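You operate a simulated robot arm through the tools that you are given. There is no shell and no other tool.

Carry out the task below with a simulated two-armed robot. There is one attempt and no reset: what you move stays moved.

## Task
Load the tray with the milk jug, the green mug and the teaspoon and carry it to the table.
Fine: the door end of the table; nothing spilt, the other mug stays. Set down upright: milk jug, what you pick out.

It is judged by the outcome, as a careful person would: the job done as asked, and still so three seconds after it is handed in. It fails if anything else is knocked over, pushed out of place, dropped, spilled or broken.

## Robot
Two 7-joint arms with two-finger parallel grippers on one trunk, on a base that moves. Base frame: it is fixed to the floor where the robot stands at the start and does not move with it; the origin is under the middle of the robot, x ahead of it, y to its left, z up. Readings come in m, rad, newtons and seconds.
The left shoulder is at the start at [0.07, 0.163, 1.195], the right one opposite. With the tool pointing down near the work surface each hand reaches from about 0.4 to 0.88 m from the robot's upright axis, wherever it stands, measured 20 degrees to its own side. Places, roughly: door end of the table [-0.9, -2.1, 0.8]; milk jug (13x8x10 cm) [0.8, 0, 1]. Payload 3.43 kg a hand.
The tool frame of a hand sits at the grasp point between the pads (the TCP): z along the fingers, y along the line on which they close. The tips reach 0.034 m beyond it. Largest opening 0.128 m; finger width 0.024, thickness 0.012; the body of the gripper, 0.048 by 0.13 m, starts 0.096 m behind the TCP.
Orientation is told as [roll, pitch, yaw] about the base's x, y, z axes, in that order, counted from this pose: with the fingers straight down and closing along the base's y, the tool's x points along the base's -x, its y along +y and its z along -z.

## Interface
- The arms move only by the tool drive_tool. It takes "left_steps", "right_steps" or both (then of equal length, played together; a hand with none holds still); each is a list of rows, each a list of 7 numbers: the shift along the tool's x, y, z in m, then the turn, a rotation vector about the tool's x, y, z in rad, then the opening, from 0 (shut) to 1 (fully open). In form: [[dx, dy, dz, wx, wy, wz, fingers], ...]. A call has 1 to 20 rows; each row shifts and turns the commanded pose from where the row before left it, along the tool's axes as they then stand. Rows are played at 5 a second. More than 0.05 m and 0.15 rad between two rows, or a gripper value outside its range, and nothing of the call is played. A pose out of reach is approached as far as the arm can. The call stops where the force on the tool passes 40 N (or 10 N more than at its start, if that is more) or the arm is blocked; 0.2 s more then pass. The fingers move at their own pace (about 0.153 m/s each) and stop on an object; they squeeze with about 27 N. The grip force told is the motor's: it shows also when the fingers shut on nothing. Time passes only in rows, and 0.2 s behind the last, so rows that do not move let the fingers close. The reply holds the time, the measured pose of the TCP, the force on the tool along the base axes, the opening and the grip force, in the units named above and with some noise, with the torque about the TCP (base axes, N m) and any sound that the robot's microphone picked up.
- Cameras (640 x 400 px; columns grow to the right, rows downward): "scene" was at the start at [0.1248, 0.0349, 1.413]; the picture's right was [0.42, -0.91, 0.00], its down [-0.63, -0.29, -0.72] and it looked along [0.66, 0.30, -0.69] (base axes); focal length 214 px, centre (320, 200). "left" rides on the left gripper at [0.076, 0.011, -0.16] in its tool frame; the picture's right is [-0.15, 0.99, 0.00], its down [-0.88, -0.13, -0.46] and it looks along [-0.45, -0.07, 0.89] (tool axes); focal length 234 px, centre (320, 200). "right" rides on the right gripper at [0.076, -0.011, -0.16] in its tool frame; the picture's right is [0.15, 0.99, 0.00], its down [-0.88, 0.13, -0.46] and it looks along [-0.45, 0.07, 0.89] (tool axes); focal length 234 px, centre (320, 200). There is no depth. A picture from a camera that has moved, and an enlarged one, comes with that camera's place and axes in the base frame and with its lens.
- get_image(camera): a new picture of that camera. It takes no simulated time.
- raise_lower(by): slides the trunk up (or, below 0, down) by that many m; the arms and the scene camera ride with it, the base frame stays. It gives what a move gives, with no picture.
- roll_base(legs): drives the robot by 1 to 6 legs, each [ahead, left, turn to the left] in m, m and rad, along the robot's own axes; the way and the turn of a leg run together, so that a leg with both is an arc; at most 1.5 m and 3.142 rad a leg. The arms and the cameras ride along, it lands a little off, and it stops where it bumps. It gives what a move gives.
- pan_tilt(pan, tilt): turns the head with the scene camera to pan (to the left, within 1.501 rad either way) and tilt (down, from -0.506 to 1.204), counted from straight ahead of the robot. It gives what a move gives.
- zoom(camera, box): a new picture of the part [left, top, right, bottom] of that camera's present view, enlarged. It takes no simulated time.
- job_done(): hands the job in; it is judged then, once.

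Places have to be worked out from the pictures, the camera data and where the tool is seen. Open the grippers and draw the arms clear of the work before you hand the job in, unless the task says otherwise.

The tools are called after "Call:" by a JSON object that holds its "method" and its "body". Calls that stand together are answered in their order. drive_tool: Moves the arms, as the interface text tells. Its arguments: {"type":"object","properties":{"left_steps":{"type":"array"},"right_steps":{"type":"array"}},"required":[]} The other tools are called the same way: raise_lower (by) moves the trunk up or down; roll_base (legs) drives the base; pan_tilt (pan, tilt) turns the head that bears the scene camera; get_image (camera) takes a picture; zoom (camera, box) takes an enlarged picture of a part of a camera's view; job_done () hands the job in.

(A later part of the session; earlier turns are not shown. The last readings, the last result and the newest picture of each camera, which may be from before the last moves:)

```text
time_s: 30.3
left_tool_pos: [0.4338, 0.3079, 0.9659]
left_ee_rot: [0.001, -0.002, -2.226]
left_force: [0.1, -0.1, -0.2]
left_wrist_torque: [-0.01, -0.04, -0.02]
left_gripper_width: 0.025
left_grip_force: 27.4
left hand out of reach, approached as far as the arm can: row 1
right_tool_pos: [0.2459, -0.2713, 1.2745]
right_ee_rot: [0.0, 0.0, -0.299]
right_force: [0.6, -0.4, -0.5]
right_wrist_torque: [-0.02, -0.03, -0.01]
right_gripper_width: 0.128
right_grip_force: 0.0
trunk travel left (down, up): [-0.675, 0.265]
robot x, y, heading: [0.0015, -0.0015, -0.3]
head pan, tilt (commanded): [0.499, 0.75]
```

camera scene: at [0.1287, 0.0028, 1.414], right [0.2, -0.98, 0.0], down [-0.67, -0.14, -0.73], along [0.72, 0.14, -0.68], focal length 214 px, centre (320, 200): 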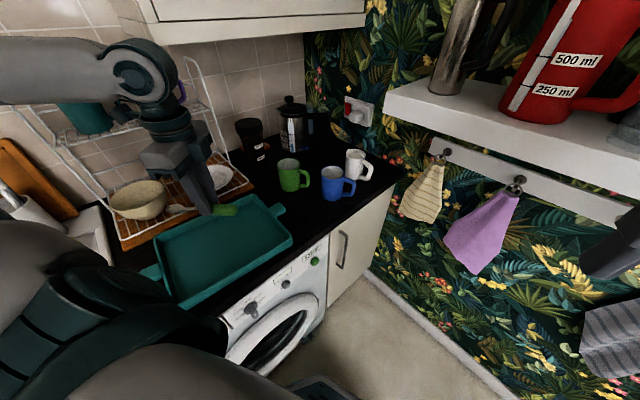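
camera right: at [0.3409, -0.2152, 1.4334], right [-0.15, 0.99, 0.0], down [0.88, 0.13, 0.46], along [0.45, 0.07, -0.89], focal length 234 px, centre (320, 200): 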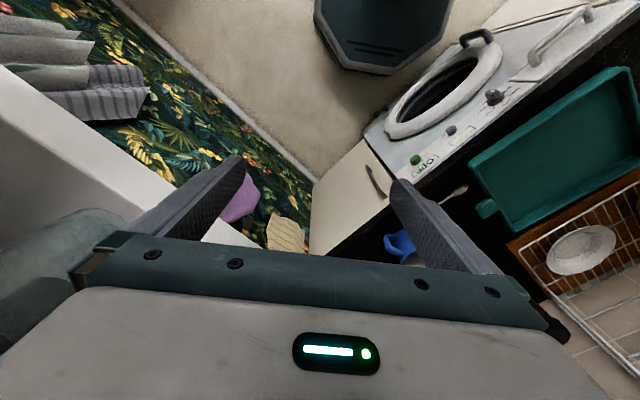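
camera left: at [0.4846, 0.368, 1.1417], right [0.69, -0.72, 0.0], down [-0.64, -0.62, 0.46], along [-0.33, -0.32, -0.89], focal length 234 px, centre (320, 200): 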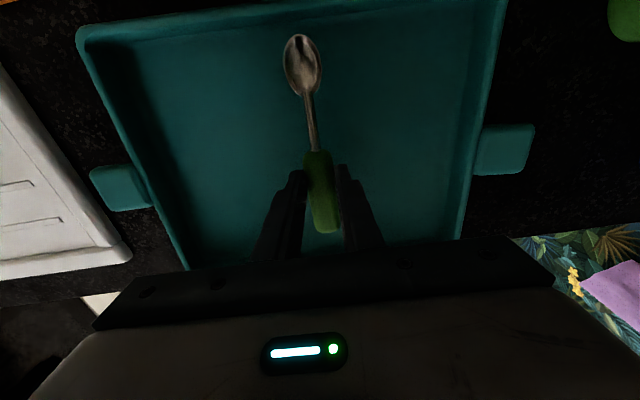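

There's still no contact, and the spoon sits about 2 cm off the tray's middle because of the inner reach limit. I'll lift a little, shift the base 8 cm to its right (away from the counter) for a better working distance, then place it precisely.

Call:
{"method": "drive_tool", "body": {"left_steps": [[0, 0, -0.03, 0, 0, 0, 0], [0, 0, -0.04, 0, 0, 0, 0], [0, 0, -0.03, 0, 0, 0, 0]]}}

Call:
{"method": "roll_base", "body": {"legs": [[0.005, -0.082, 0]]}}

Call:
{"method": "get_image", "body": {"camera": "left"}}

```text
time_s: 31.1
left_tool_pos: [0.4317, 0.3088, 1.0657]
left_ee_rot: [-0.002, 0.0, -2.227]
left_force: [-0.5, 0.5, -0.1]
left_wrist_torque: [-0.04, 0.01, -0.01]
left_gripper_width: 0.0253
left_grip_force: 26.9
right_tool_pos: [0.2447, -0.2709, 1.274]
right_ee_rot: [0.003, 0.0, -0.298]
right_force: [-0.5, -0.1, 0.6]
right_wrist_torque: [-0.05, -0.02, 0.03]
right_gripper_width: 0.128
right_grip_force: 0.0
trunk travel left (down, up): [-0.675, 0.265]
robot x, y, heading: [-0.0007, -0.0011, -0.302]
head pan, tilt (commanded): [0.499, 0.75]
```

```text
time_s: 32.2
left_tool_pos: [0.4144, 0.23, 1.064]
left_ee_rot: [-0.001, 0.0, -2.227]
left_force: [1.0, 1.2, -0.8]
left_wrist_torque: [-0.02, 0.01, 0.0]
left_gripper_width: 0.0249
left_grip_force: 27.2
right_tool_pos: [0.2266, -0.3494, 1.2756]
right_ee_rot: [0.0, 0.001, -0.298]
right_force: [0.7, -0.5, -0.1]
right_wrist_torque: [0.01, -0.05, 0.01]
right_gripper_width: 0.1278
right_grip_force: 0.2
trunk travel left (down, up): [-0.675, 0.265]
robot x, y, heading: [-0.0223, -0.0811, -0.297]
head pan, tilt (commanded): [0.499, 0.75]
```

```text
taken
camera left: at [0.4678, 0.2831, 1.2246], right [0.69, -0.72, 0.0], down [-0.64, -0.62, 0.46], along [-0.33, -0.32, -0.89], focal length 234 px, centre (320, 200)
```

left: 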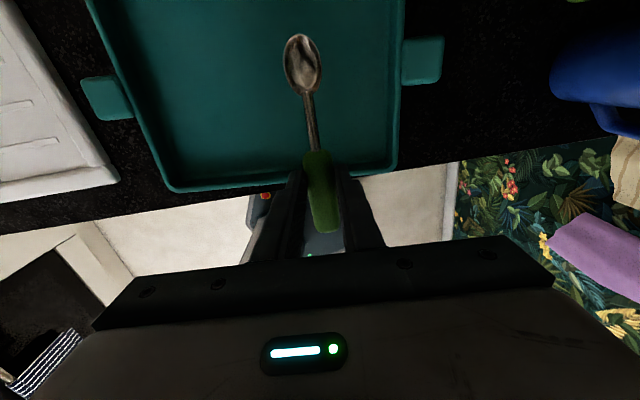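

The base is in place. I move back over the tray's middle and lower the spoon.

Call:
{"method": "drive_tool", "body": {"left_steps": [[0.032, -0.0253, 0, 0, 0, 0, 0], [0.032, -0.0253, 0, 0, 0, 0, 0], [0, 0, 0.03, 0, 0, 0, 0], [0, 0, 0.03, 0, 0, 0, 0], [0, 0, 0.02, 0, 0, 0, 0], [0, 0, 0.01, 0, 0, 0, 0], [0, 0, 0.006, 0, 0, 0, 0], [0, 0, 0, 0, 0, 0, 0]]}}

Call:
{"method": "get_image", "body": {"camera": "left"}}

Call:
{"method": "zoom", "body": {"camera": "scene", "box": [150, 150, 350, 290]}}

```text
time_s: 34.0
left_tool_pos: [0.4122, 0.311, 0.9676]
left_ee_rot: [-0.001, 0.0, -2.228]
left_force: [0.0, -0.3, -0.5]
left_wrist_torque: [-0.01, -0.01, -0.05]
left_gripper_width: 0.0251
left_grip_force: 26.8
right_tool_pos: [0.2265, -0.351, 1.2744]
right_ee_rot: [0.001, 0.0, -0.299]
right_force: [-0.4, 0.9, 0.0]
right_wrist_torque: [0.01, 0.0, 0.03]
right_gripper_width: 0.1279
right_grip_force: 0.0
trunk travel left (down, up): [-0.675, 0.265]
robot x, y, heading: [-0.0205, -0.0807, -0.297]
head pan, tilt (commanded): [0.499, 0.75]
```

```text
taken
camera left: at [0.4668, 0.3639, 1.1282], right [0.69, -0.72, 0.0], down [-0.64, -0.62, 0.46], along [-0.33, -0.32, -0.89], focal length 234 px, centre (320, 200)
```

left: 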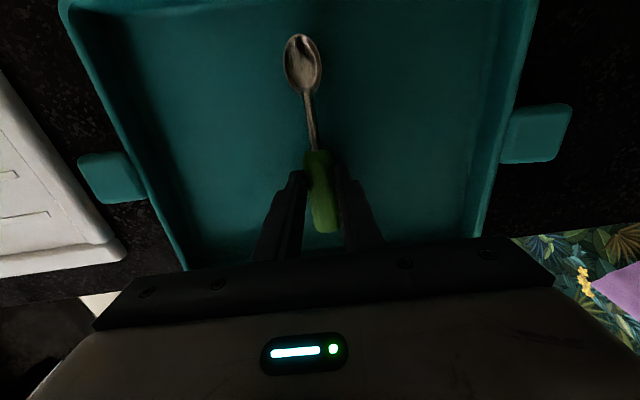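

```text
2.86 times, centred on (250, 220) of scene
camera zoom: at [0.1096, -0.0772, 1.4139], right [0.2, -0.98, 0.0], down [-0.67, -0.14, -0.73], along [0.72, 0.15, -0.68], focal length 613 px, centre (520, 143)
```

zoom: 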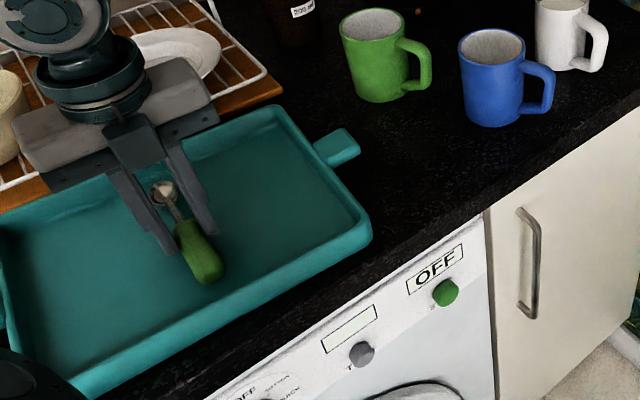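

Centred now. I lower a few more millimetres, watching for contact.

Call:
{"method": "drive_tool", "body": {"left_steps": [[0, 0, 0.003, 0, 0, 0, 0], [0, 0, 0.003, 0, 0, 0, 0], [0, 0, 0, 0, 0, 0, 0]]}}

```text
time_s: 34.8
left_tool_pos: [0.4116, 0.3108, 0.9641]
left_ee_rot: [0.003, 0.003, -2.226]
left_force: [2.0, 3.7, 13.7]
left_wrist_torque: [-0.28, 0.29, -0.04]
left_gripper_width: 0.0251
left_grip_force: 26.7
right_tool_pos: [0.2262, -0.3511, 1.2752]
right_ee_rot: [0.0, -0.001, -0.299]
right_force: [0.1, -0.7, 0.7]
right_wrist_torque: [0.05, 0.01, 0.01]
right_gripper_width: 0.1276
right_grip_force: 0.0
trunk travel left (down, up): [-0.675, 0.265]
robot x, y, heading: [-0.022, -0.0798, -0.297]
head pan, tilt (commanded): [0.499, 0.75]
```

Contact at TCP z≈0.964. I back off 2 mm, open, and rise clear.

Call:
{"method": "drive_tool", "body": {"left_steps": [[0, 0, -0.002, 0, 0, 0, 0], [0, 0, 0, 0, 0, 0, 0.22], [0, 0, 0, 0, 0, 0, 0.36], [0, 0, 0, 0, 0, 0, 0.36], [0, 0, -0.02, 0, 0, 0, 0.36], [0, 0, -0.04, 0, 0, 0, 0.36], [0, 0, -0.04, 0, 0, 0, 0.36], [0, 0, -0.04, 0, 0, 0, 0.36]]}}

Call:
{"method": "get_image", "body": {"camera": "left"}}

Call:
{"method": "get_image", "body": {"camera": "scene"}}

```text
time_s: 36.6
left_tool_pos: [0.4091, 0.311, 1.1044]
left_ee_rot: [0.0, -0.001, -2.227]
left_force: [0.1, 0.0, 0.2]
left_wrist_torque: [0.02, -0.01, 0.02]
left_gripper_width: 0.0463
left_grip_force: 0.0
right_tool_pos: [0.226, -0.3503, 1.2753]
right_ee_rot: [0.0, -0.001, -0.298]
right_force: [0.2, 0.3, -0.2]
right_wrist_torque: [0.0, -0.02, 0.02]
right_gripper_width: 0.1279
right_grip_force: 0.1
trunk travel left (down, up): [-0.675, 0.265]
robot x, y, heading: [-0.021, -0.0809, -0.297]
head pan, tilt (commanded): [0.499, 0.75]
```

```text
taken
camera left: at [0.4642, 0.3638, 1.2642], right [0.69, -0.72, 0.0], down [-0.64, -0.62, 0.46], along [-0.33, -0.32, -0.89], focal length 234 px, centre (320, 200)
```

left: 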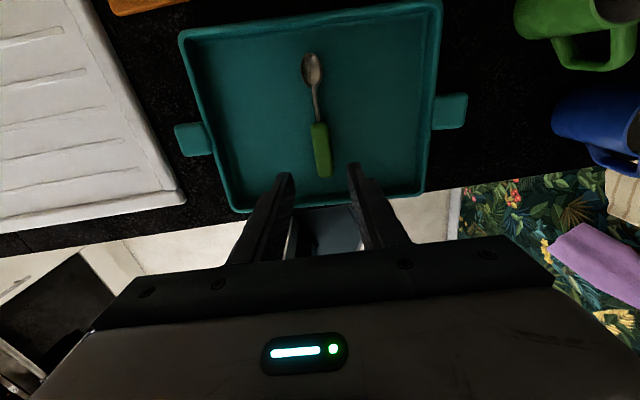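

```text
taken
camera scene: at [0.1089, -0.0772, 1.414], right [0.2, -0.98, 0.0], down [-0.67, -0.14, -0.73], along [0.72, 0.15, -0.68], focal length 214 px, centre (320, 200)
```

scene: 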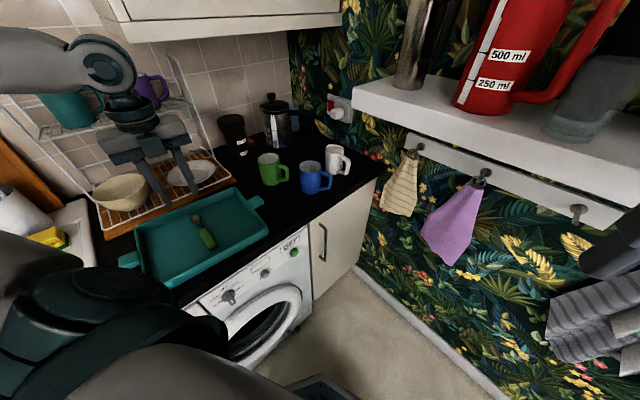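

The spoon lies well in the tray's middle. Next the green mug at about (0.693,0.22): I rise, move above it and turn so the fingers close clear of its handle.

Call:
{"method": "drive_tool", "body": {"left_steps": [[0, 0, -0.03, 0, 0, 0, 0.5], [0.01445, 0.0401, 0, 0, 0, 0, 0.6], [0.01445, 0.0401, 0, 0, 0, 0, 0.7], [0.01445, 0.0401, 0, 0, 0, 0, 0.8], [0.01445, 0.0401, 0, 0, 0, 0, 0.9], [0.01445, 0.0401, 0, 0, 0, 0, 0.9], [0.01445, 0.0401, 0, 0, 0, 0, 0.9], [0.01445, 0.0401, 0, 0, 0, 0, 0.9], [0, 0, 0, 0, 0, -0.138, 0.9], [0, 0, 0, 0, 0, -0.138, 0.9], [0, 0, 0, 0, 0, -0.138, 0.9], [0, 0, 0, 0, 0, -0.138, 0.9], [0, 0, 0, 0, 0, -0.138, 0.9], [0, 0, 0, 0, 0, -0.138, 0.9], [0, 0, 0, 0, 0, 0, 0.9]]}}

Call:
{"method": "get_image", "body": {"camera": "left"}}

Call:
{"method": "zoom", "body": {"camera": "scene", "box": [200, 90, 400, 230]}}

```text
time_s: 39.8
left_tool_pos: [0.6967, 0.2199, 1.1341]
left_ee_rot: [0.002, 0.001, -1.396]
left_force: [0.2, -0.6, 0.4]
left_wrist_torque: [0.01, 0.0, -0.01]
left_gripper_width: 0.1151
left_grip_force: 0.0
right_tool_pos: [0.2262, -0.3501, 1.2759]
right_ee_rot: [-0.001, 0.001, -0.297]
right_force: [-0.9, 0.0, -0.1]
right_wrist_torque: [0.0, 0.0, 0.02]
right_gripper_width: 0.1281
right_grip_force: 0.1
trunk travel left (down, up): [-0.675, 0.265]
robot x, y, heading: [-0.0192, -0.0765, -0.295]
head pan, tilt (commanded): [0.499, 0.75]
```

```text
taken
camera left: at [0.6937, 0.2965, 1.295], right [1.0, 0.03, 0.0], down [0.02, -0.89, 0.46], along [0.01, -0.46, -0.89], focal length 234 px, centre (320, 200)
```

left: 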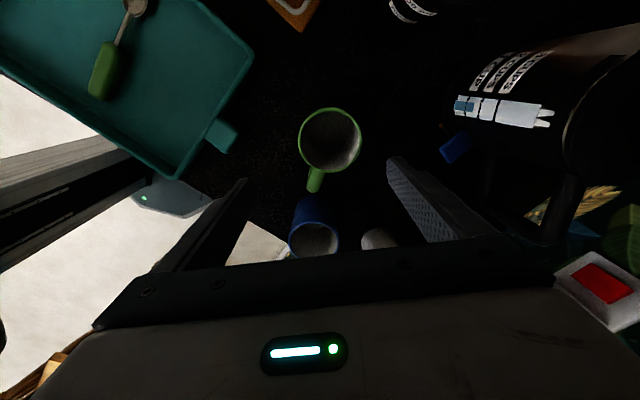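

```text
2.86 times, centred on (300, 160) of scene
camera zoom: at [0.1095, -0.0769, 1.414], right [0.2, -0.98, 0.0], down [-0.67, -0.14, -0.73], along [0.72, 0.15, -0.68], focal length 613 px, centre (377, 314)
```

zoom: 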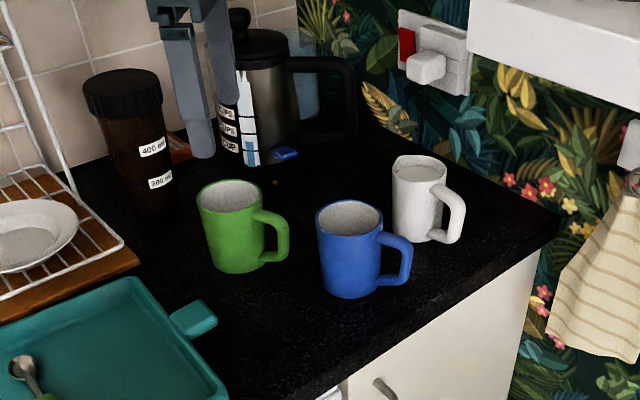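

The left camera, much closer, puts the mug centre at about (0.707,0.233) with its handle at about -105°. I centre the hand on it and descend to just above the rim to verify.

Call:
{"method": "drive_tool", "body": {"left_steps": [[0.0116, 0.0125, 0, 0, 0, 0, 0.9], [0, 0, 0, 0, 0, 0.125, 0.9], [0, 0, 0, 0, 0, 0.125, 0.9], [0, 0, 0.03, 0, 0, 0, 0.9], [0, 0, 0.03, 0, 0, 0, 0.9], [0, 0, 0, 0, 0, 0, 0.9]]}}

Call:
{"method": "get_image", "body": {"camera": "left"}}

Call:
{"method": "zoom", "body": {"camera": "scene", "box": [200, 90, 400, 230]}}

```text
time_s: 41.2
left_tool_pos: [0.7062, 0.2342, 1.0738]
left_ee_rot: [0.001, 0.0, -1.651]
left_force: [0.3, -0.1, -0.5]
left_wrist_torque: [-0.04, 0.0, -0.01]
left_gripper_width: 0.1151
left_grip_force: 0.1
right_tool_pos: [0.2265, -0.3498, 1.2757]
right_ee_rot: [-0.001, 0.0, -0.299]
right_force: [0.1, -1.0, -1.1]
right_wrist_torque: [0.01, -0.05, 0.02]
right_gripper_width: 0.1281
right_grip_force: 0.1
trunk travel left (down, up): [-0.675, 0.265]
robot x, y, heading: [-0.0178, -0.0795, -0.296]
head pan, tilt (commanded): [0.499, 0.75]
```

```text
taken
camera left: at [0.7232, 0.3077, 1.2334], right [0.97, -0.22, 0.0], down [-0.2, -0.87, 0.46], along [-0.1, -0.44, -0.89], focal length 234 px, centre (320, 200)
```

left: 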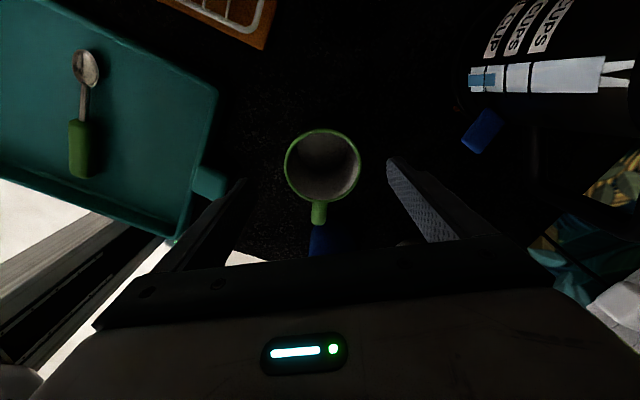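

```text
2.86 times, centred on (300, 160) of scene
camera zoom: at [0.1093, -0.0768, 1.414], right [0.2, -0.98, 0.0], down [-0.67, -0.14, -0.73], along [0.72, 0.15, -0.68], focal length 613 px, centre (377, 314)
```

zoom: 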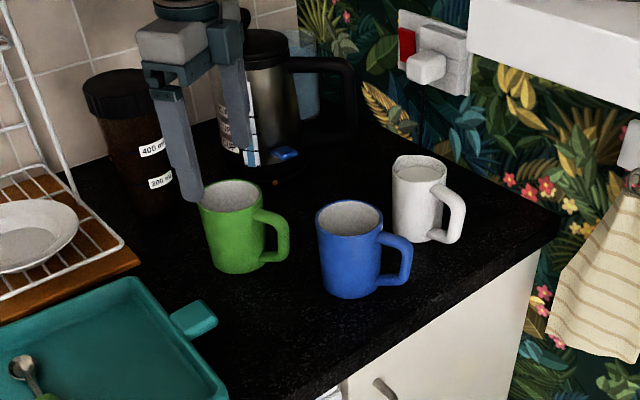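

Hand and mug agree within about 4 mm. I correct that and descend to grasp height (TCP about 0.986).

Call:
{"method": "drive_tool", "body": {"left_steps": [[0.003, 0.004, 0, 0, 0, 0, 0.9], [0, 0, 0.03, 0, 0, 0, 0.9], [0, 0, 0.03, 0, 0, 0, 0.9], [0, 0, 0.028, 0, 0, 0, 0.9], [0, 0, 0, 0, 0, 0, 0.9]]}}

Call:
{"method": "get_image", "body": {"camera": "left"}}

Call:
{"method": "zoom", "body": {"camera": "scene", "box": [220, 100, 360, 210]}}

```text
time_s: 42.4
left_tool_pos: [0.7107, 0.2363, 0.9861]
left_ee_rot: [0.001, 0.0, -1.647]
left_force: [-0.2, -0.4, 0.5]
left_wrist_torque: [0.02, -0.01, 0.01]
left_gripper_width: 0.115
left_grip_force: 0.0
right_tool_pos: [0.2262, -0.3506, 1.2755]
right_ee_rot: [0.0, 0.0, -0.299]
right_force: [0.3, -0.3, 1.0]
right_wrist_torque: [0.02, -0.01, 0.0]
right_gripper_width: 0.1279
right_grip_force: 0.0
trunk travel left (down, up): [-0.675, 0.265]
robot x, y, heading: [-0.0207, -0.0772, -0.297]
head pan, tilt (commanded): [0.499, 0.75]
```

```text
taken
camera left: at [0.7264, 0.311, 1.1469], right [0.97, -0.22, 0.0], down [-0.2, -0.87, 0.46], along [-0.1, -0.44, -0.89], focal length 234 px, centre (320, 200)
```

left: 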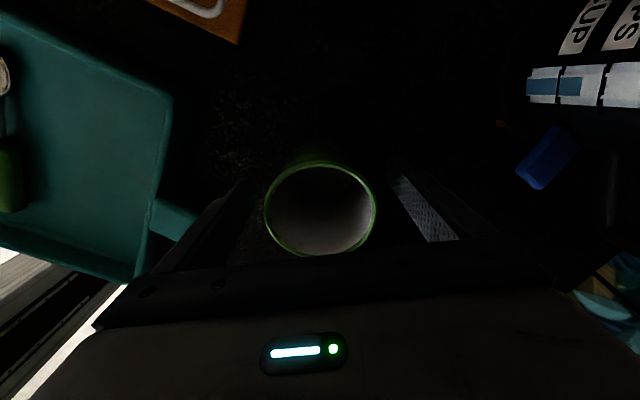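

```text
3.64 times, centred on (290, 155) of scene
camera zoom: at [0.1093, -0.0771, 1.414], right [0.2, -0.98, 0.0], down [-0.67, -0.14, -0.73], along [0.72, 0.15, -0.68], focal length 780 px, centre (429, 364)
```

zoom: 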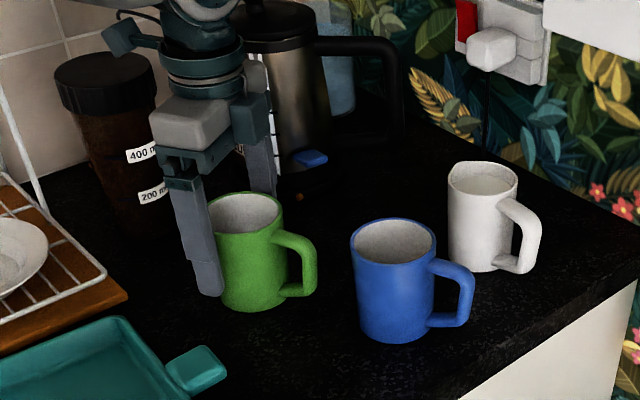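

The mug is centred between the fingers. I close in stages and then lift slowly.

Call:
{"method": "drive_tool", "body": {"left_steps": [[0, 0, 0, 0, 0, 0, 0.75], [0, 0, 0, 0, 0, 0, 0.65], [0, 0, 0, 0, 0, 0, 0.58], [0, 0, 0, 0, 0, 0, 0.5], [0, 0, 0, 0, 0, 0, 0.3], [0, 0, 0, 0, 0, 0, 0.3]]}}

Call:
{"method": "drive_tool", "body": {"left_steps": [[0, 0, -0.01, 0, 0, 0, 0.2], [0, 0, -0.02, 0, 0, 0, 0.2], [0, 0, -0.03, 0, 0, 0, 0.2], [0, 0, -0.03, 0, 0, 0, 0.2], [0, 0, -0.02, 0, 0, 0, 0.2], [0, 0, 0, 0, 0, 0, 0.2]]}}

Call:
{"method": "get_image", "body": {"camera": "left"}}

Call:
{"method": "zoom", "body": {"camera": "scene", "box": [200, 80, 400, 220]}}

```text
time_s: 43.8
left_tool_pos: [0.7103, 0.2368, 0.9871]
left_ee_rot: [-0.001, -0.001, -1.647]
left_force: [-0.8, 1.3, 0.4]
left_wrist_torque: [-0.02, -0.04, 0.0]
left_gripper_width: 0.0782
left_grip_force: 27.2
right_tool_pos: [0.2269, -0.3514, 1.2752]
right_ee_rot: [-0.001, 0.0, -0.298]
right_force: [1.3, 0.1, -0.1]
right_wrist_torque: [0.01, 0.0, 0.05]
right_gripper_width: 0.1281
right_grip_force: 0.1
trunk travel left (down, up): [-0.675, 0.265]
robot x, y, heading: [-0.0228, -0.0829, -0.297]
head pan, tilt (commanded): [0.499, 0.75]
```

```text
time_s: 45.2
left_tool_pos: [0.7092, 0.2352, 1.0966]
left_ee_rot: [0.001, -0.001, -1.648]
left_force: [-0.3, 0.1, -3.4]
left_wrist_torque: [0.03, 0.01, 0.02]
left_gripper_width: 0.078
left_grip_force: 27.5
right_tool_pos: [0.227, -0.3496, 1.2748]
right_ee_rot: [-0.001, 0.002, -0.3]
right_force: [0.1, 0.1, 0.3]
right_wrist_torque: [-0.03, -0.05, 0.03]
right_gripper_width: 0.128
right_grip_force: 0.0
trunk travel left (down, up): [-0.675, 0.265]
robot x, y, heading: [-0.015, -0.0784, -0.297]
head pan, tilt (commanded): [0.499, 0.75]
```

```text
taken
camera left: at [0.727, 0.3099, 1.2573], right [0.97, -0.22, 0.0], down [-0.2, -0.87, 0.46], along [-0.1, -0.44, -0.89], focal length 234 px, centre (320, 200)
```

left: 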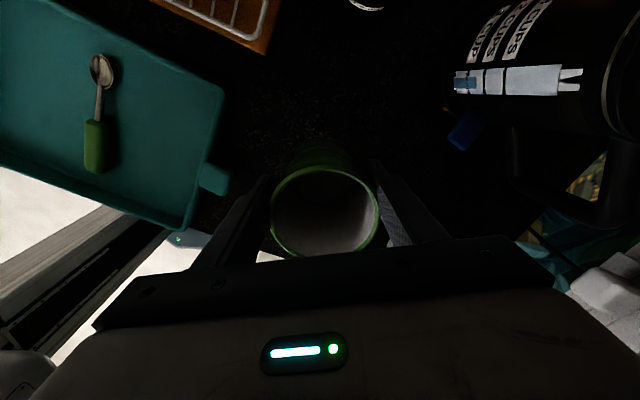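

```text
2.86 times, centred on (300, 150) of scene
camera zoom: at [0.1103, -0.0767, 1.4139], right [0.2, -0.98, 0.0], down [-0.67, -0.14, -0.73], along [0.72, 0.15, -0.68], focal length 613 px, centre (377, 343)
```

zoom: 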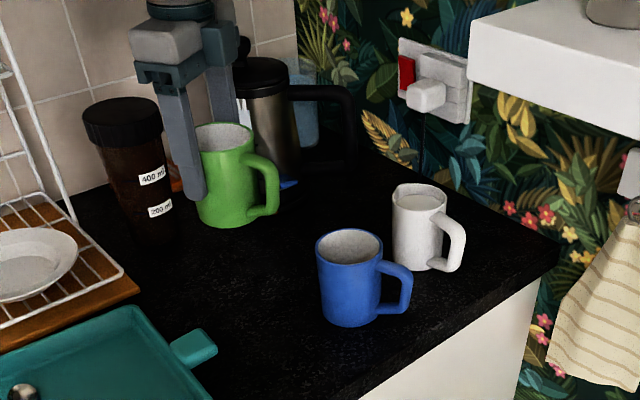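

The mug is held and level (about 0.35 kg). I carry it over the tray's left half, turn its handle toward the tray front, and check before lowering.

Call:
{"method": "drive_tool", "body": {"left_steps": [[0.01487, -0.03692, 0, 0, 0, 0, 0.2], [0.01487, -0.03692, 0, 0, 0, 0, 0.2], [0.01487, -0.03692, 0, 0, 0, 0, 0.2], [0.01487, -0.03692, 0, 0, 0, 0, 0.2], [0.01487, -0.03692, 0, 0, 0, 0, 0.2], [0.01487, -0.03692, 0, 0, 0, 0, 0.2], [0.01487, -0.03692, 0, 0, 0, 0, 0.2], [0.01487, -0.03692, 0, 0, 0, 0, 0.2], [0.01487, -0.03692, 0, 0, 0, 0, 0.2], [0, 0, 0, 0, 0, 0.12, 0.2], [0, 0, 0, 0, 0, 0.12, 0.2], [0, 0, 0, 0, 0, 0.12, 0.2], [0, 0, 0, 0, 0, 0, 0.2]]}}

Call:
{"method": "get_image", "body": {"camera": "left"}}

Call:
{"method": "zoom", "body": {"camera": "scene", "box": [80, 120, 300, 290]}}

```text
time_s: 48.0
left_tool_pos: [0.39, 0.3967, 1.0966]
left_ee_rot: [0.0, 0.001, -2.012]
left_force: [1.5, -0.3, -2.5]
left_wrist_torque: [0.0, -0.03, 0.02]
left_gripper_width: 0.0774
left_grip_force: 27.0
right_tool_pos: [0.2267, -0.35, 1.2741]
right_ee_rot: [0.0, 0.003, -0.299]
right_force: [0.5, -0.2, 0.7]
right_wrist_torque: [0.03, -0.02, 0.01]
right_gripper_width: 0.1278
right_grip_force: 0.0
trunk travel left (down, up): [-0.675, 0.265]
robot x, y, heading: [-0.0226, -0.0827, -0.292]
head pan, tilt (commanded): [0.499, 0.75]
```

```text
taken
camera left: at [0.4317, 0.4605, 1.2565], right [0.83, -0.55, 0.0], down [-0.49, -0.74, 0.46], along [-0.25, -0.38, -0.89], focal length 234 px, centre (320, 200)
```

left: 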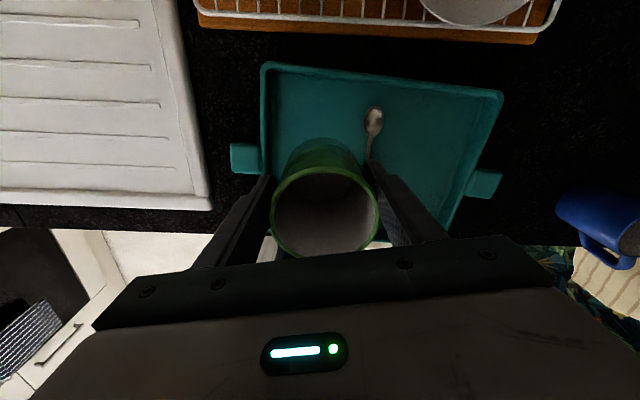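

```text
2.35 times, centred on (190, 205) of scene
camera zoom: at [0.1101, -0.0766, 1.4139], right [0.2, -0.98, 0.0], down [-0.67, -0.14, -0.73], along [0.72, 0.15, -0.68], focal length 505 px, centre (626, 188)
```

zoom: 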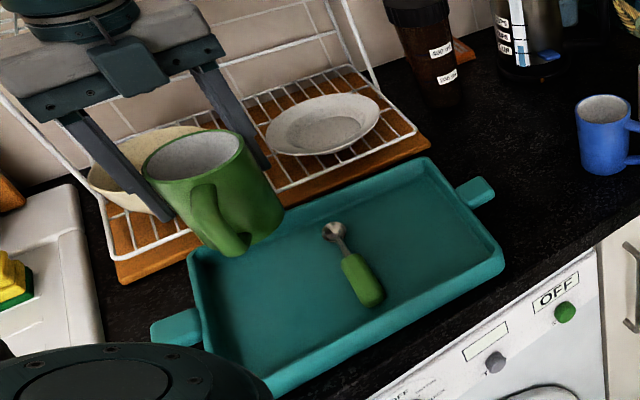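

The mug is about 7 cm left of the tray's centre and clear of the spoon. I lower it.

Call:
{"method": "drive_tool", "body": {"left_steps": [[0, 0, 0.025, 0, 0, 0, 0.2], [0, 0, 0.03, 0, 0, 0, 0.2], [0, 0, 0.025, 0, 0, 0, 0.2], [0, 0, 0.015, 0, 0, 0, 0.2], [0, 0, 0, 0, 0, 0, 0.2]]}}

Call:
{"method": "zoom", "body": {"camera": "scene", "box": [110, 150, 270, 280]}}

Call:
{"method": "get_image", "body": {"camera": "left"}}

```text
time_s: 49.2
left_tool_pos: [0.388, 0.3966, 1.0015]
left_ee_rot: [0.0, 0.0, -2.01]
left_force: [0.6, -0.4, -2.7]
left_wrist_torque: [0.04, -0.02, 0.0]
left_gripper_width: 0.0772
left_grip_force: 26.7
right_tool_pos: [0.2259, -0.3503, 1.274]
right_ee_rot: [-0.002, 0.001, -0.298]
right_force: [-0.2, 0.7, -0.1]
right_wrist_torque: [0.0, -0.02, 0.01]
right_gripper_width: 0.128
right_grip_force: 0.1
trunk travel left (down, up): [-0.675, 0.265]
robot x, y, heading: [-0.0177, -0.0755, -0.295]
head pan, tilt (commanded): [0.499, 0.75]
```

```text
3.08 times, centred on (190, 215) of scene
camera zoom: at [0.1095, -0.0768, 1.414], right [0.2, -0.98, 0.0], down [-0.67, -0.14, -0.73], along [0.72, 0.15, -0.68], focal length 660 px, centre (720, 154)
```

zoom: 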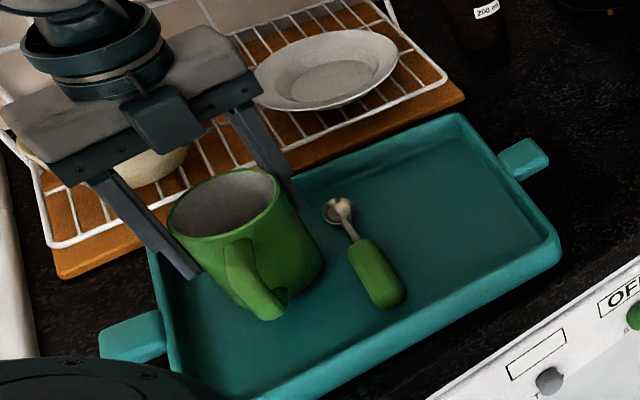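

```text
taken
camera left: at [0.4301, 0.4593, 1.1619], right [0.83, -0.55, 0.0], down [-0.49, -0.74, 0.46], along [-0.25, -0.38, -0.89], focal length 234 px, centre (320, 200)
```

left: 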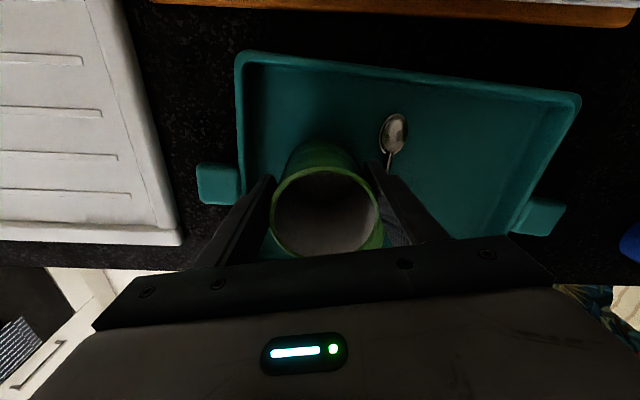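

Well clear of the rim and the spoon. I lower the last millimetres to contact.

Call:
{"method": "drive_tool", "body": {"left_steps": [[0, 0, 0.003, 0, 0, 0, 0.2], [0, 0, 0.002, 0, 0, 0, 0.2], [0, 0, 0.002, 0, 0, 0, 0.2], [0, 0, 0, 0, 0, 0, 0.2]]}}

```text
time_s: 50.2
left_tool_pos: [0.3899, 0.396, 0.9938]
left_ee_rot: [-0.001, 0.0, -2.009]
left_force: [-0.1, 0.7, -2.1]
left_wrist_torque: [0.04, -0.05, -0.01]
left_gripper_width: 0.0773
left_grip_force: 27.0
right_tool_pos: [0.227, -0.3499, 1.2756]
right_ee_rot: [0.0, -0.001, -0.298]
right_force: [-0.3, 0.0, 0.6]
right_wrist_torque: [-0.01, -0.02, 0.0]
right_gripper_width: 0.1277
right_grip_force: 0.1
trunk travel left (down, up): [-0.675, 0.265]
robot x, y, heading: [-0.019, -0.0848, -0.298]
head pan, tilt (commanded): [0.499, 0.75]
```

Not quite touching (the hand still carries about 2 N). I step down 1–2 mm at a time.

Call:
{"method": "drive_tool", "body": {"left_steps": [[0, 0, 0.0015, 0, 0, 0, 0.2], [0, 0, 0.0015, 0, 0, 0, 0.2], [0, 0, 0, 0, 0, 0, 0.2]]}}

```text
time_s: 51.0
left_tool_pos: [0.3896, 0.3957, 0.9926]
left_ee_rot: [0.001, 0.002, -2.006]
left_force: [0.9, 4.8, 12.5]
left_wrist_torque: [-0.37, 0.05, 0.01]
left_gripper_width: 0.0769
left_grip_force: 27.3
right_tool_pos: [0.2263, -0.351, 1.275]
right_ee_rot: [0.003, -0.001, -0.298]
right_force: [0.3, 0.6, 0.5]
right_wrist_torque: [-0.03, -0.01, 0.01]
right_gripper_width: 0.1282
right_grip_force: 0.1
trunk travel left (down, up): [-0.675, 0.265]
robot x, y, heading: [-0.0177, -0.0784, -0.299]
head pan, tilt (commanded): [0.499, 0.75]
```

Contact made. I ease off 1 mm, open only about 5 mm per side, and rise straight up.

Call:
{"method": "drive_tool", "body": {"left_steps": [[0, 0, -0.0015, 0, 0, 0, 0.2], [0, 0, 0, 0, 0, 0, 0.63], [0, 0, 0, 0, 0, 0, 0.68], [0, 0, 0, 0, 0, 0, 0.68], [0, 0, -0.02, 0, 0, 0, 0.68], [0, 0, -0.03, 0, 0, 0, 0.7], [0, 0, -0.04, 0, 0, 0, 0.7], [0, 0, -0.04, 0, 0, 0, 0.7], [0, 0, -0.03, 0, 0, 0, 0.7]]}}

Call:
{"method": "get_image", "body": {"camera": "left"}}

Call:
{"method": "zoom", "body": {"camera": "scene", "box": [80, 120, 300, 290]}}

```text
time_s: 53.0
left_tool_pos: [0.3891, 0.3961, 1.1531]
left_ee_rot: [0.002, 0.0, -2.009]
left_force: [0.2, 0.3, 0.2]
left_wrist_torque: [0.02, 0.01, 0.02]
left_gripper_width: 0.0898
left_grip_force: 0.0
right_tool_pos: [0.2255, -0.3516, 1.2758]
right_ee_rot: [0.0, 0.0, -0.299]
right_force: [-1.0, -0.7, -0.2]
right_wrist_torque: [0.01, 0.0, -0.04]
right_gripper_width: 0.1281
right_grip_force: 0.1
trunk travel left (down, up): [-0.675, 0.265]
robot x, y, heading: [-0.0187, -0.0821, -0.298]
head pan, tilt (commanded): [0.499, 0.75]
```

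```text
taken
camera left: at [0.4304, 0.459, 1.314], right [0.83, -0.55, 0.0], down [-0.49, -0.74, 0.46], along [-0.25, -0.38, -0.89], focal length 234 px, centre (320, 200)
```

left: 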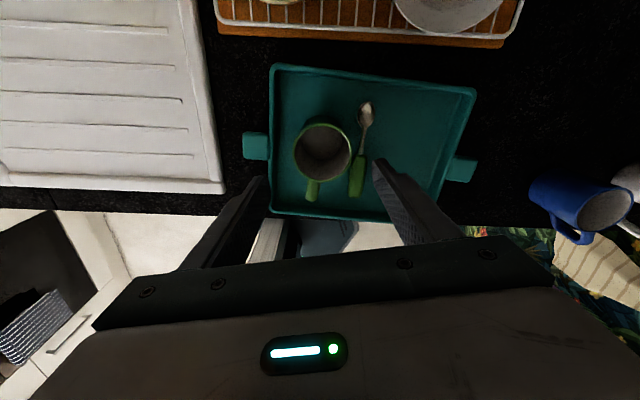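

```text
2.35 times, centred on (190, 205) of scene
camera zoom: at [0.1094, -0.0769, 1.4139], right [0.2, -0.98, 0.0], down [-0.67, -0.14, -0.73], along [0.72, 0.15, -0.68], focal length 505 px, centre (626, 188)
```

zoom: 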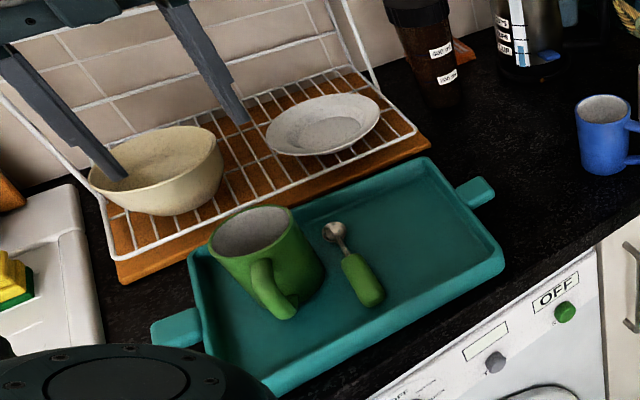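

The mug stands upright in the tray. Now the jug near (0.81,0.01): I carry the open hand most of the way there at z≈1.15 and look.

Call:
{"method": "drive_tool", "body": {"left_steps": [[-0.01263, 0.04211, 0, 0, 0, 0, 0.8], [-0.01263, 0.04211, 0, 0, 0, 0, 0.9], [-0.01263, 0.04211, 0, 0, 0, 0, 0.9], [-0.01263, 0.04211, 0, 0, 0, 0, 0.9], [-0.01263, 0.04211, 0, 0, 0, 0, 0.9], [-0.01263, 0.04211, 0, 0, 0, 0, 0.9], [-0.01263, 0.04211, 0, 0, 0, 0, 0.9], [-0.01263, 0.04211, 0, 0, 0, 0, 0.9], [-0.01263, 0.04211, 0, 0, 0, 0, 0.9], [-0.01263, 0.04211, 0, 0, 0, 0, 0.9], [0, 0, 0, 0, 0, 0, 0.9]]}}

Call:
{"method": "get_image", "body": {"camera": "left"}}

Call:
{"method": "get_image", "body": {"camera": "scene"}}

```text
time_s: 55.4
left_tool_pos: [0.7197, 0.1057, 1.1538]
left_ee_rot: [0.003, 0.0, -2.008]
left_force: [-0.6, -0.6, -0.8]
left_wrist_torque: [0.03, -0.03, 0.01]
left_gripper_width: 0.1153
left_grip_force: 0.1
right_tool_pos: [0.2254, -0.3489, 1.2751]
right_ee_rot: [-0.001, 0.0, -0.299]
right_force: [0.2, 0.5, 0.0]
right_wrist_torque: [-0.04, 0.0, -0.01]
right_gripper_width: 0.1282
right_grip_force: 0.1
trunk travel left (down, up): [-0.675, 0.265]
robot x, y, heading: [-0.0201, -0.0778, -0.3]
head pan, tilt (commanded): [0.499, 0.75]
```

```text
taken
camera left: at [0.7606, 0.1689, 1.314], right [0.83, -0.55, 0.0], down [-0.49, -0.74, 0.46], along [-0.25, -0.38, -0.89], focal length 234 px, centre (320, 200)
```

left: 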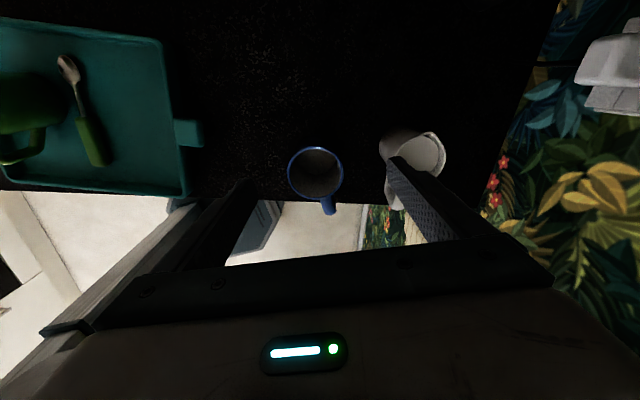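

```text
taken
camera scene: at [0.1086, -0.0758, 1.414], right [0.2, -0.98, 0.0], down [-0.67, -0.14, -0.73], along [0.72, 0.14, -0.68], focal length 214 px, centre (320, 200)
```

scene: 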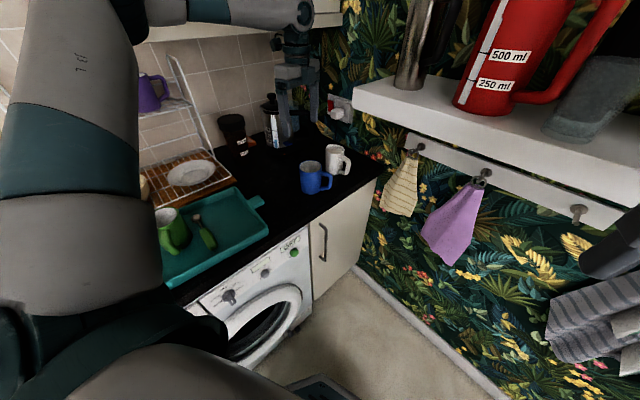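

The left camera puts the jug rim near (0.82,0.024), with the blue mug safely aside. I move above the jug and look again.

Call:
{"method": "drive_tool", "body": {"left_steps": [[-0.0105, 0.0418, 0, 0, 0, 0, 0.9], [-0.0105, 0.0418, 0, 0, 0, 0, 0.9], [-0.0105, 0.0418, 0, 0, 0, 0, 0.9], [0, 0, 0, 0, 0, 0, 0.9]]}}

Call:
{"method": "get_image", "body": {"camera": "left"}}

Call:
{"method": "get_image", "body": {"camera": "scene"}}

```text
time_s: 56.4
left_tool_pos: [0.7912, 0.0399, 1.1523]
left_ee_rot: [0.001, 0.001, -2.01]
left_force: [0.1, -0.2, -0.1]
left_wrist_torque: [0.02, 0.03, 0.01]
left_gripper_width: 0.115
left_grip_force: 0.1
left hand out of reach, approached as far as the arm can: row 3
right_tool_pos: [0.2251, -0.3514, 1.2749]
right_ee_rot: [0.001, 0.002, -0.299]
right_force: [0.5, -1.2, -0.3]
right_wrist_torque: [-0.03, 0.0, -0.01]
right_gripper_width: 0.1282
right_grip_force: 0.0
trunk travel left (down, up): [-0.675, 0.265]
robot x, y, heading: [-0.0216, -0.0814, -0.298]
head pan, tilt (commanded): [0.499, 0.75]
```

```text
taken
camera left: at [0.8317, 0.1044, 1.3125], right [0.83, -0.55, 0.0], down [-0.49, -0.74, 0.45], along [-0.25, -0.38, -0.89], focal length 234 px, centre (320, 200)
```

left: 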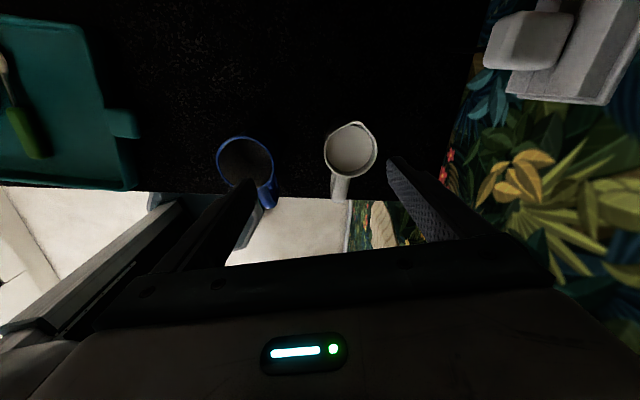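

```text
taken
camera scene: at [0.1083, -0.0778, 1.4141], right [0.2, -0.98, 0.0], down [-0.67, -0.14, -0.73], along [0.72, 0.15, -0.68], focal length 214 px, centre (320, 200)
```

scene: 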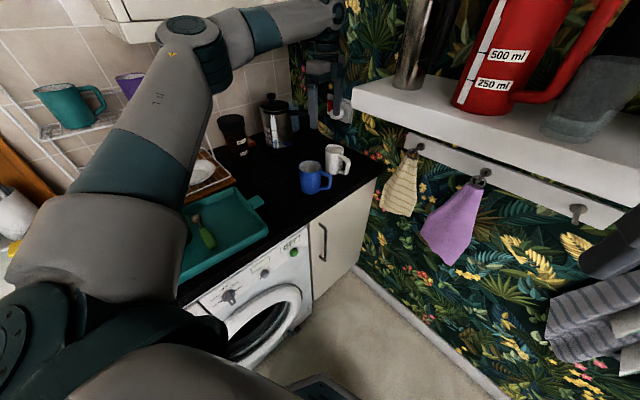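

The left arm ran out of reach at (0.791,0.040), about 3 cm short. I'll pull the hand back well clear of the shelf, turn the robot 0.3 rad further right, and roll 5 cm ahead so the left shoulder comes nearer the jug.

Call:
{"method": "drive_tool", "body": {"left_steps": [[0.00737, -0.0392, 0, 0, 0, 0, 0.9], [0.00737, -0.0392, 0, 0, 0, 0, 0.9], [0.00737, -0.0392, 0, 0, 0, 0, 0.9], [0.00737, -0.0392, 0, 0, 0, 0, 0.9], [0.00737, -0.0392, 0, 0, 0, 0, 0.9], [0.00737, -0.0392, 0, 0, 0, 0, 0.9], [0.00737, -0.0392, 0, 0, 0, 0, 0.9], [0.00737, -0.0392, 0, 0, 0, 0, 0.9], [0.00737, -0.0392, 0, 0, 0, 0, 0.9]]}}

Call:
{"method": "roll_base", "body": {"legs": [[0, 0, -0.3], [0.05, 0, 0]]}}

Call:
{"method": "pan_tilt", "body": {"pan": 0.6, "tilt": 0.7}}

Call:
{"method": "get_image", "body": {"camera": "scene"}}

Call:
{"method": "get_image", "body": {"camera": "left"}}

```text
time_s: 58.4
left_tool_pos: [0.4962, 0.2551, 1.1514]
left_ee_rot: [0.002, 0.002, -2.011]
left_force: [-0.3, 0.7, -0.2]
left_wrist_torque: [-0.01, -0.01, 0.0]
left_gripper_width: 0.1151
left_grip_force: 0.1
right_tool_pos: [0.2242, -0.3491, 1.2755]
right_ee_rot: [0.001, -0.001, -0.298]
right_force: [0.5, 0.0, -0.6]
right_wrist_torque: [-0.01, 0.02, -0.02]
right_gripper_width: 0.128
right_grip_force: 0.1
trunk travel left (down, up): [-0.675, 0.265]
robot x, y, heading: [-0.0158, -0.0766, -0.3]
head pan, tilt (commanded): [0.499, 0.75]
```

```text
time_s: 60.3
left_tool_pos: [0.6122, 0.0581, 1.1529]
left_ee_rot: [0.003, 0.0, -2.312]
left_force: [0.3, 0.3, 0.1]
left_wrist_torque: [-0.01, -0.01, 0.01]
left_gripper_width: 0.1152
left_grip_force: 0.0
right_tool_pos: [0.1728, -0.4363, 1.2761]
right_ee_rot: [0.0, -0.004, -0.603]
right_force: [0.2, -0.2, 0.0]
right_wrist_torque: [0.0, -0.01, -0.05]
right_gripper_width: 0.1279
right_grip_force: 0.0
trunk travel left (down, up): [-0.675, 0.265]
robot x, y, heading: [0.0187, -0.1073, -0.604]
head pan, tilt (commanded): [0.499, 0.75]
```

```text
time_s: 61.0
left_tool_pos: [0.6148, 0.057, 1.1522]
left_ee_rot: [-0.003, 0.0, -2.313]
left_force: [0.1, 0.1, -1.0]
left_wrist_torque: [0.02, 0.03, -0.01]
left_gripper_width: 0.1153
left_grip_force: 0.0
right_tool_pos: [0.1759, -0.439, 1.2743]
right_ee_rot: [0.0, -0.001, -0.601]
right_force: [-0.6, -1.0, -0.6]
right_wrist_torque: [0.03, 0.02, 0.0]
right_gripper_width: 0.1282
right_grip_force: 0.1
trunk travel left (down, up): [-0.675, 0.265]
robot x, y, heading: [0.0232, -0.1095, -0.602]
head pan, tilt (commanded): [0.6, 0.7]
```

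```text
taken
camera scene: at [0.1484, -0.1359, 1.418], right [0.0, -1.0, 0.0], down [-0.65, 0.0, -0.76], along [0.76, 0.0, -0.65], focal length 214 px, centre (320, 200)
```

scene: 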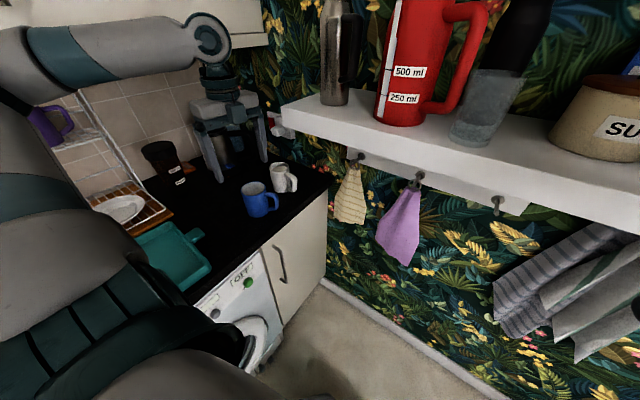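

```text
taken
camera left: at [0.6743, 0.1038, 1.3122], right [0.63, -0.78, 0.0], down [-0.69, -0.56, 0.46], along [-0.35, -0.29, -0.89], focal length 234 px, centre (320, 200)
```

left: 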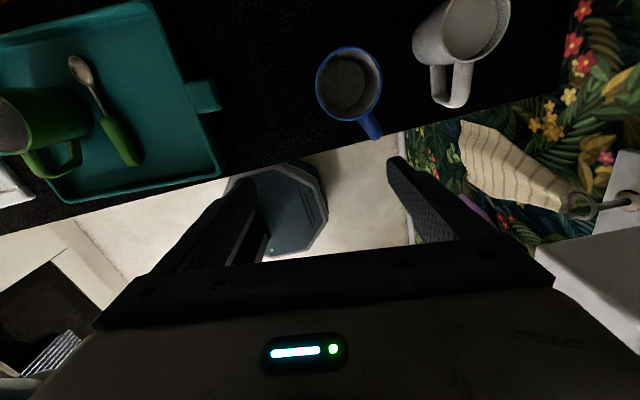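

From two widely spaced views the shelf corner is at about (0.703,-0.044), underside z≈1.20. I route the hand around it, keeping on the counter's far side, to above the jug.

Call:
{"method": "drive_tool", "body": {"left_steps": [[0.0424, -0.0152, 0.015, 0, 0, 0, 0.9], [0.0424, -0.0152, 0.015, 0, 0, 0, 0.9], [0, 0, 0.01, 0, 0, -0.13, 0.9], [0, 0, 0, 0, 0, -0.13, 0.9], [-0.0046, 0.0412, 0, 0, 0, 0, 0.9], [-0.0046, 0.0412, 0, 0, 0, 0, 0.9], [-0.0046, 0.0412, 0, 0, 0, 0, 0.9], [-0.0046, 0.0412, 0, 0, 0, 0, 0.9], [0, 0, 0, 0, 0, 0, 0.9]]}}

Call:
{"method": "get_image", "body": {"camera": "left"}}

Call:
{"method": "get_image", "body": {"camera": "scene"}}

```text
time_s: 63.0
left_tool_pos: [0.7862, 0.047, 1.114]
left_ee_rot: [0.002, 0.0, -2.053]
left_force: [-0.2, -0.6, 0.1]
left_wrist_torque: [-0.02, 0.0, 0.01]
left_gripper_width: 0.1153
left_grip_force: 0.0
right_tool_pos: [0.1731, -0.4389, 1.2746]
right_ee_rot: [0.002, 0.0, -0.602]
right_force: [-0.6, -0.1, -0.4]
right_wrist_torque: [-0.03, 0.02, -0.02]
right_gripper_width: 0.128
right_grip_force: 0.0
trunk travel left (down, up): [-0.675, 0.265]
robot x, y, heading: [0.0202, -0.1051, -0.605]
head pan, tilt (commanded): [0.6, 0.7]
```

```text
taken
camera left: at [0.8295, 0.1087, 1.2739], right [0.81, -0.59, 0.0], down [-0.52, -0.72, 0.46], along [-0.27, -0.37, -0.89], focal length 234 px, centre (320, 200)
```

left: 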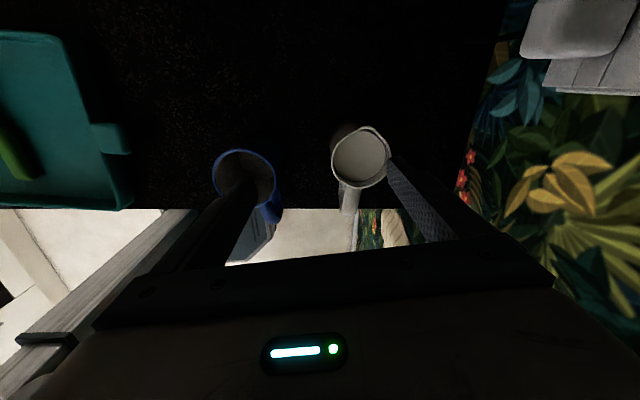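

```text
taken
camera scene: at [0.1461, -0.1343, 1.4183], right [0.0, -1.0, 0.0], down [-0.64, 0.0, -0.77], along [0.77, 0.0, -0.64], focal length 214 px, centre (320, 200)
```

scene: 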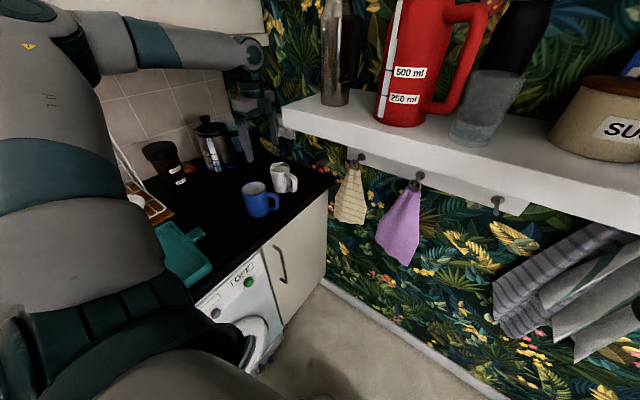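

The jug's rim centre is at about (0.821,0.018), handle pointing back toward the blue mug's right. I centre the hand, narrowing the opening a bit to stay clear of the blue mug, and go down to just above the rim.

Call:
{"method": "drive_tool", "body": {"left_steps": [[-0.0095, 0.0445, 0, 0, 0, 0, 0.85], [0, 0, 0, 0, 0, 0, 0.82], [0, 0, 0.025, 0, 0, 0, 0.82], [0, 0, 0.025, 0, 0, 0, 0.82], [0, 0, 0, 0, 0, 0, 0.82]]}}

Call:
{"method": "get_image", "body": {"camera": "left"}}

Call:
{"method": "zoom", "body": {"camera": "scene", "box": [200, 80, 360, 230]}}

```text
time_s: 64.2
left_tool_pos: [0.8197, 0.0189, 1.0634]
left_ee_rot: [0.002, 0.0, -2.051]
left_force: [-0.8, -0.2, 0.4]
left_wrist_torque: [0.02, -0.03, -0.02]
left_gripper_width: 0.1048
left_grip_force: 0.2
right_tool_pos: [0.1742, -0.4385, 1.2746]
right_ee_rot: [-0.001, -0.001, -0.601]
right_force: [0.6, -0.3, 0.7]
right_wrist_torque: [0.0, 0.04, -0.01]
right_gripper_width: 0.128
right_grip_force: 0.0
trunk travel left (down, up): [-0.675, 0.265]
robot x, y, heading: [0.0242, -0.1059, -0.604]
head pan, tilt (commanded): [0.6, 0.7]
```

```text
taken
camera left: at [0.8644, 0.0817, 1.2232], right [0.81, -0.59, 0.0], down [-0.52, -0.72, 0.46], along [-0.27, -0.37, -0.89], focal length 234 px, centre (320, 200)
```

left: 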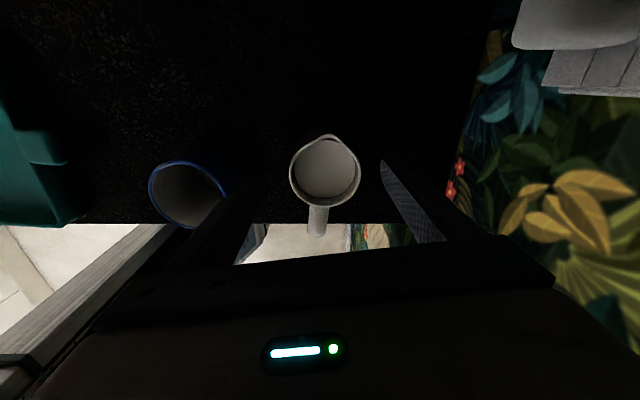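

```text
2.67 times, centred on (280, 155) of scene
camera zoom: at [0.1461, -0.1345, 1.4183], right [0.0, -1.0, 0.0], down [-0.64, 0.0, -0.77], along [0.77, 0.0, -0.64], focal length 572 px, centre (427, 320)
```

zoom: 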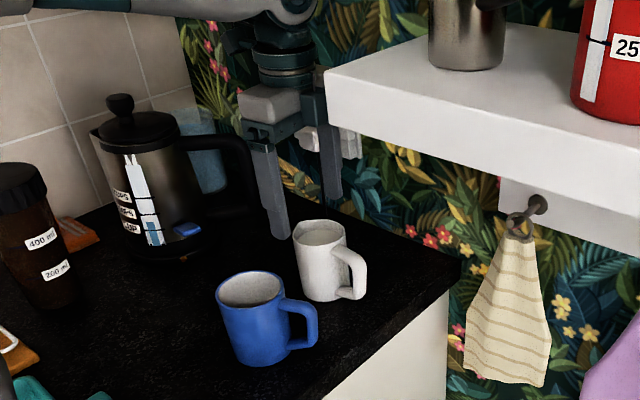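

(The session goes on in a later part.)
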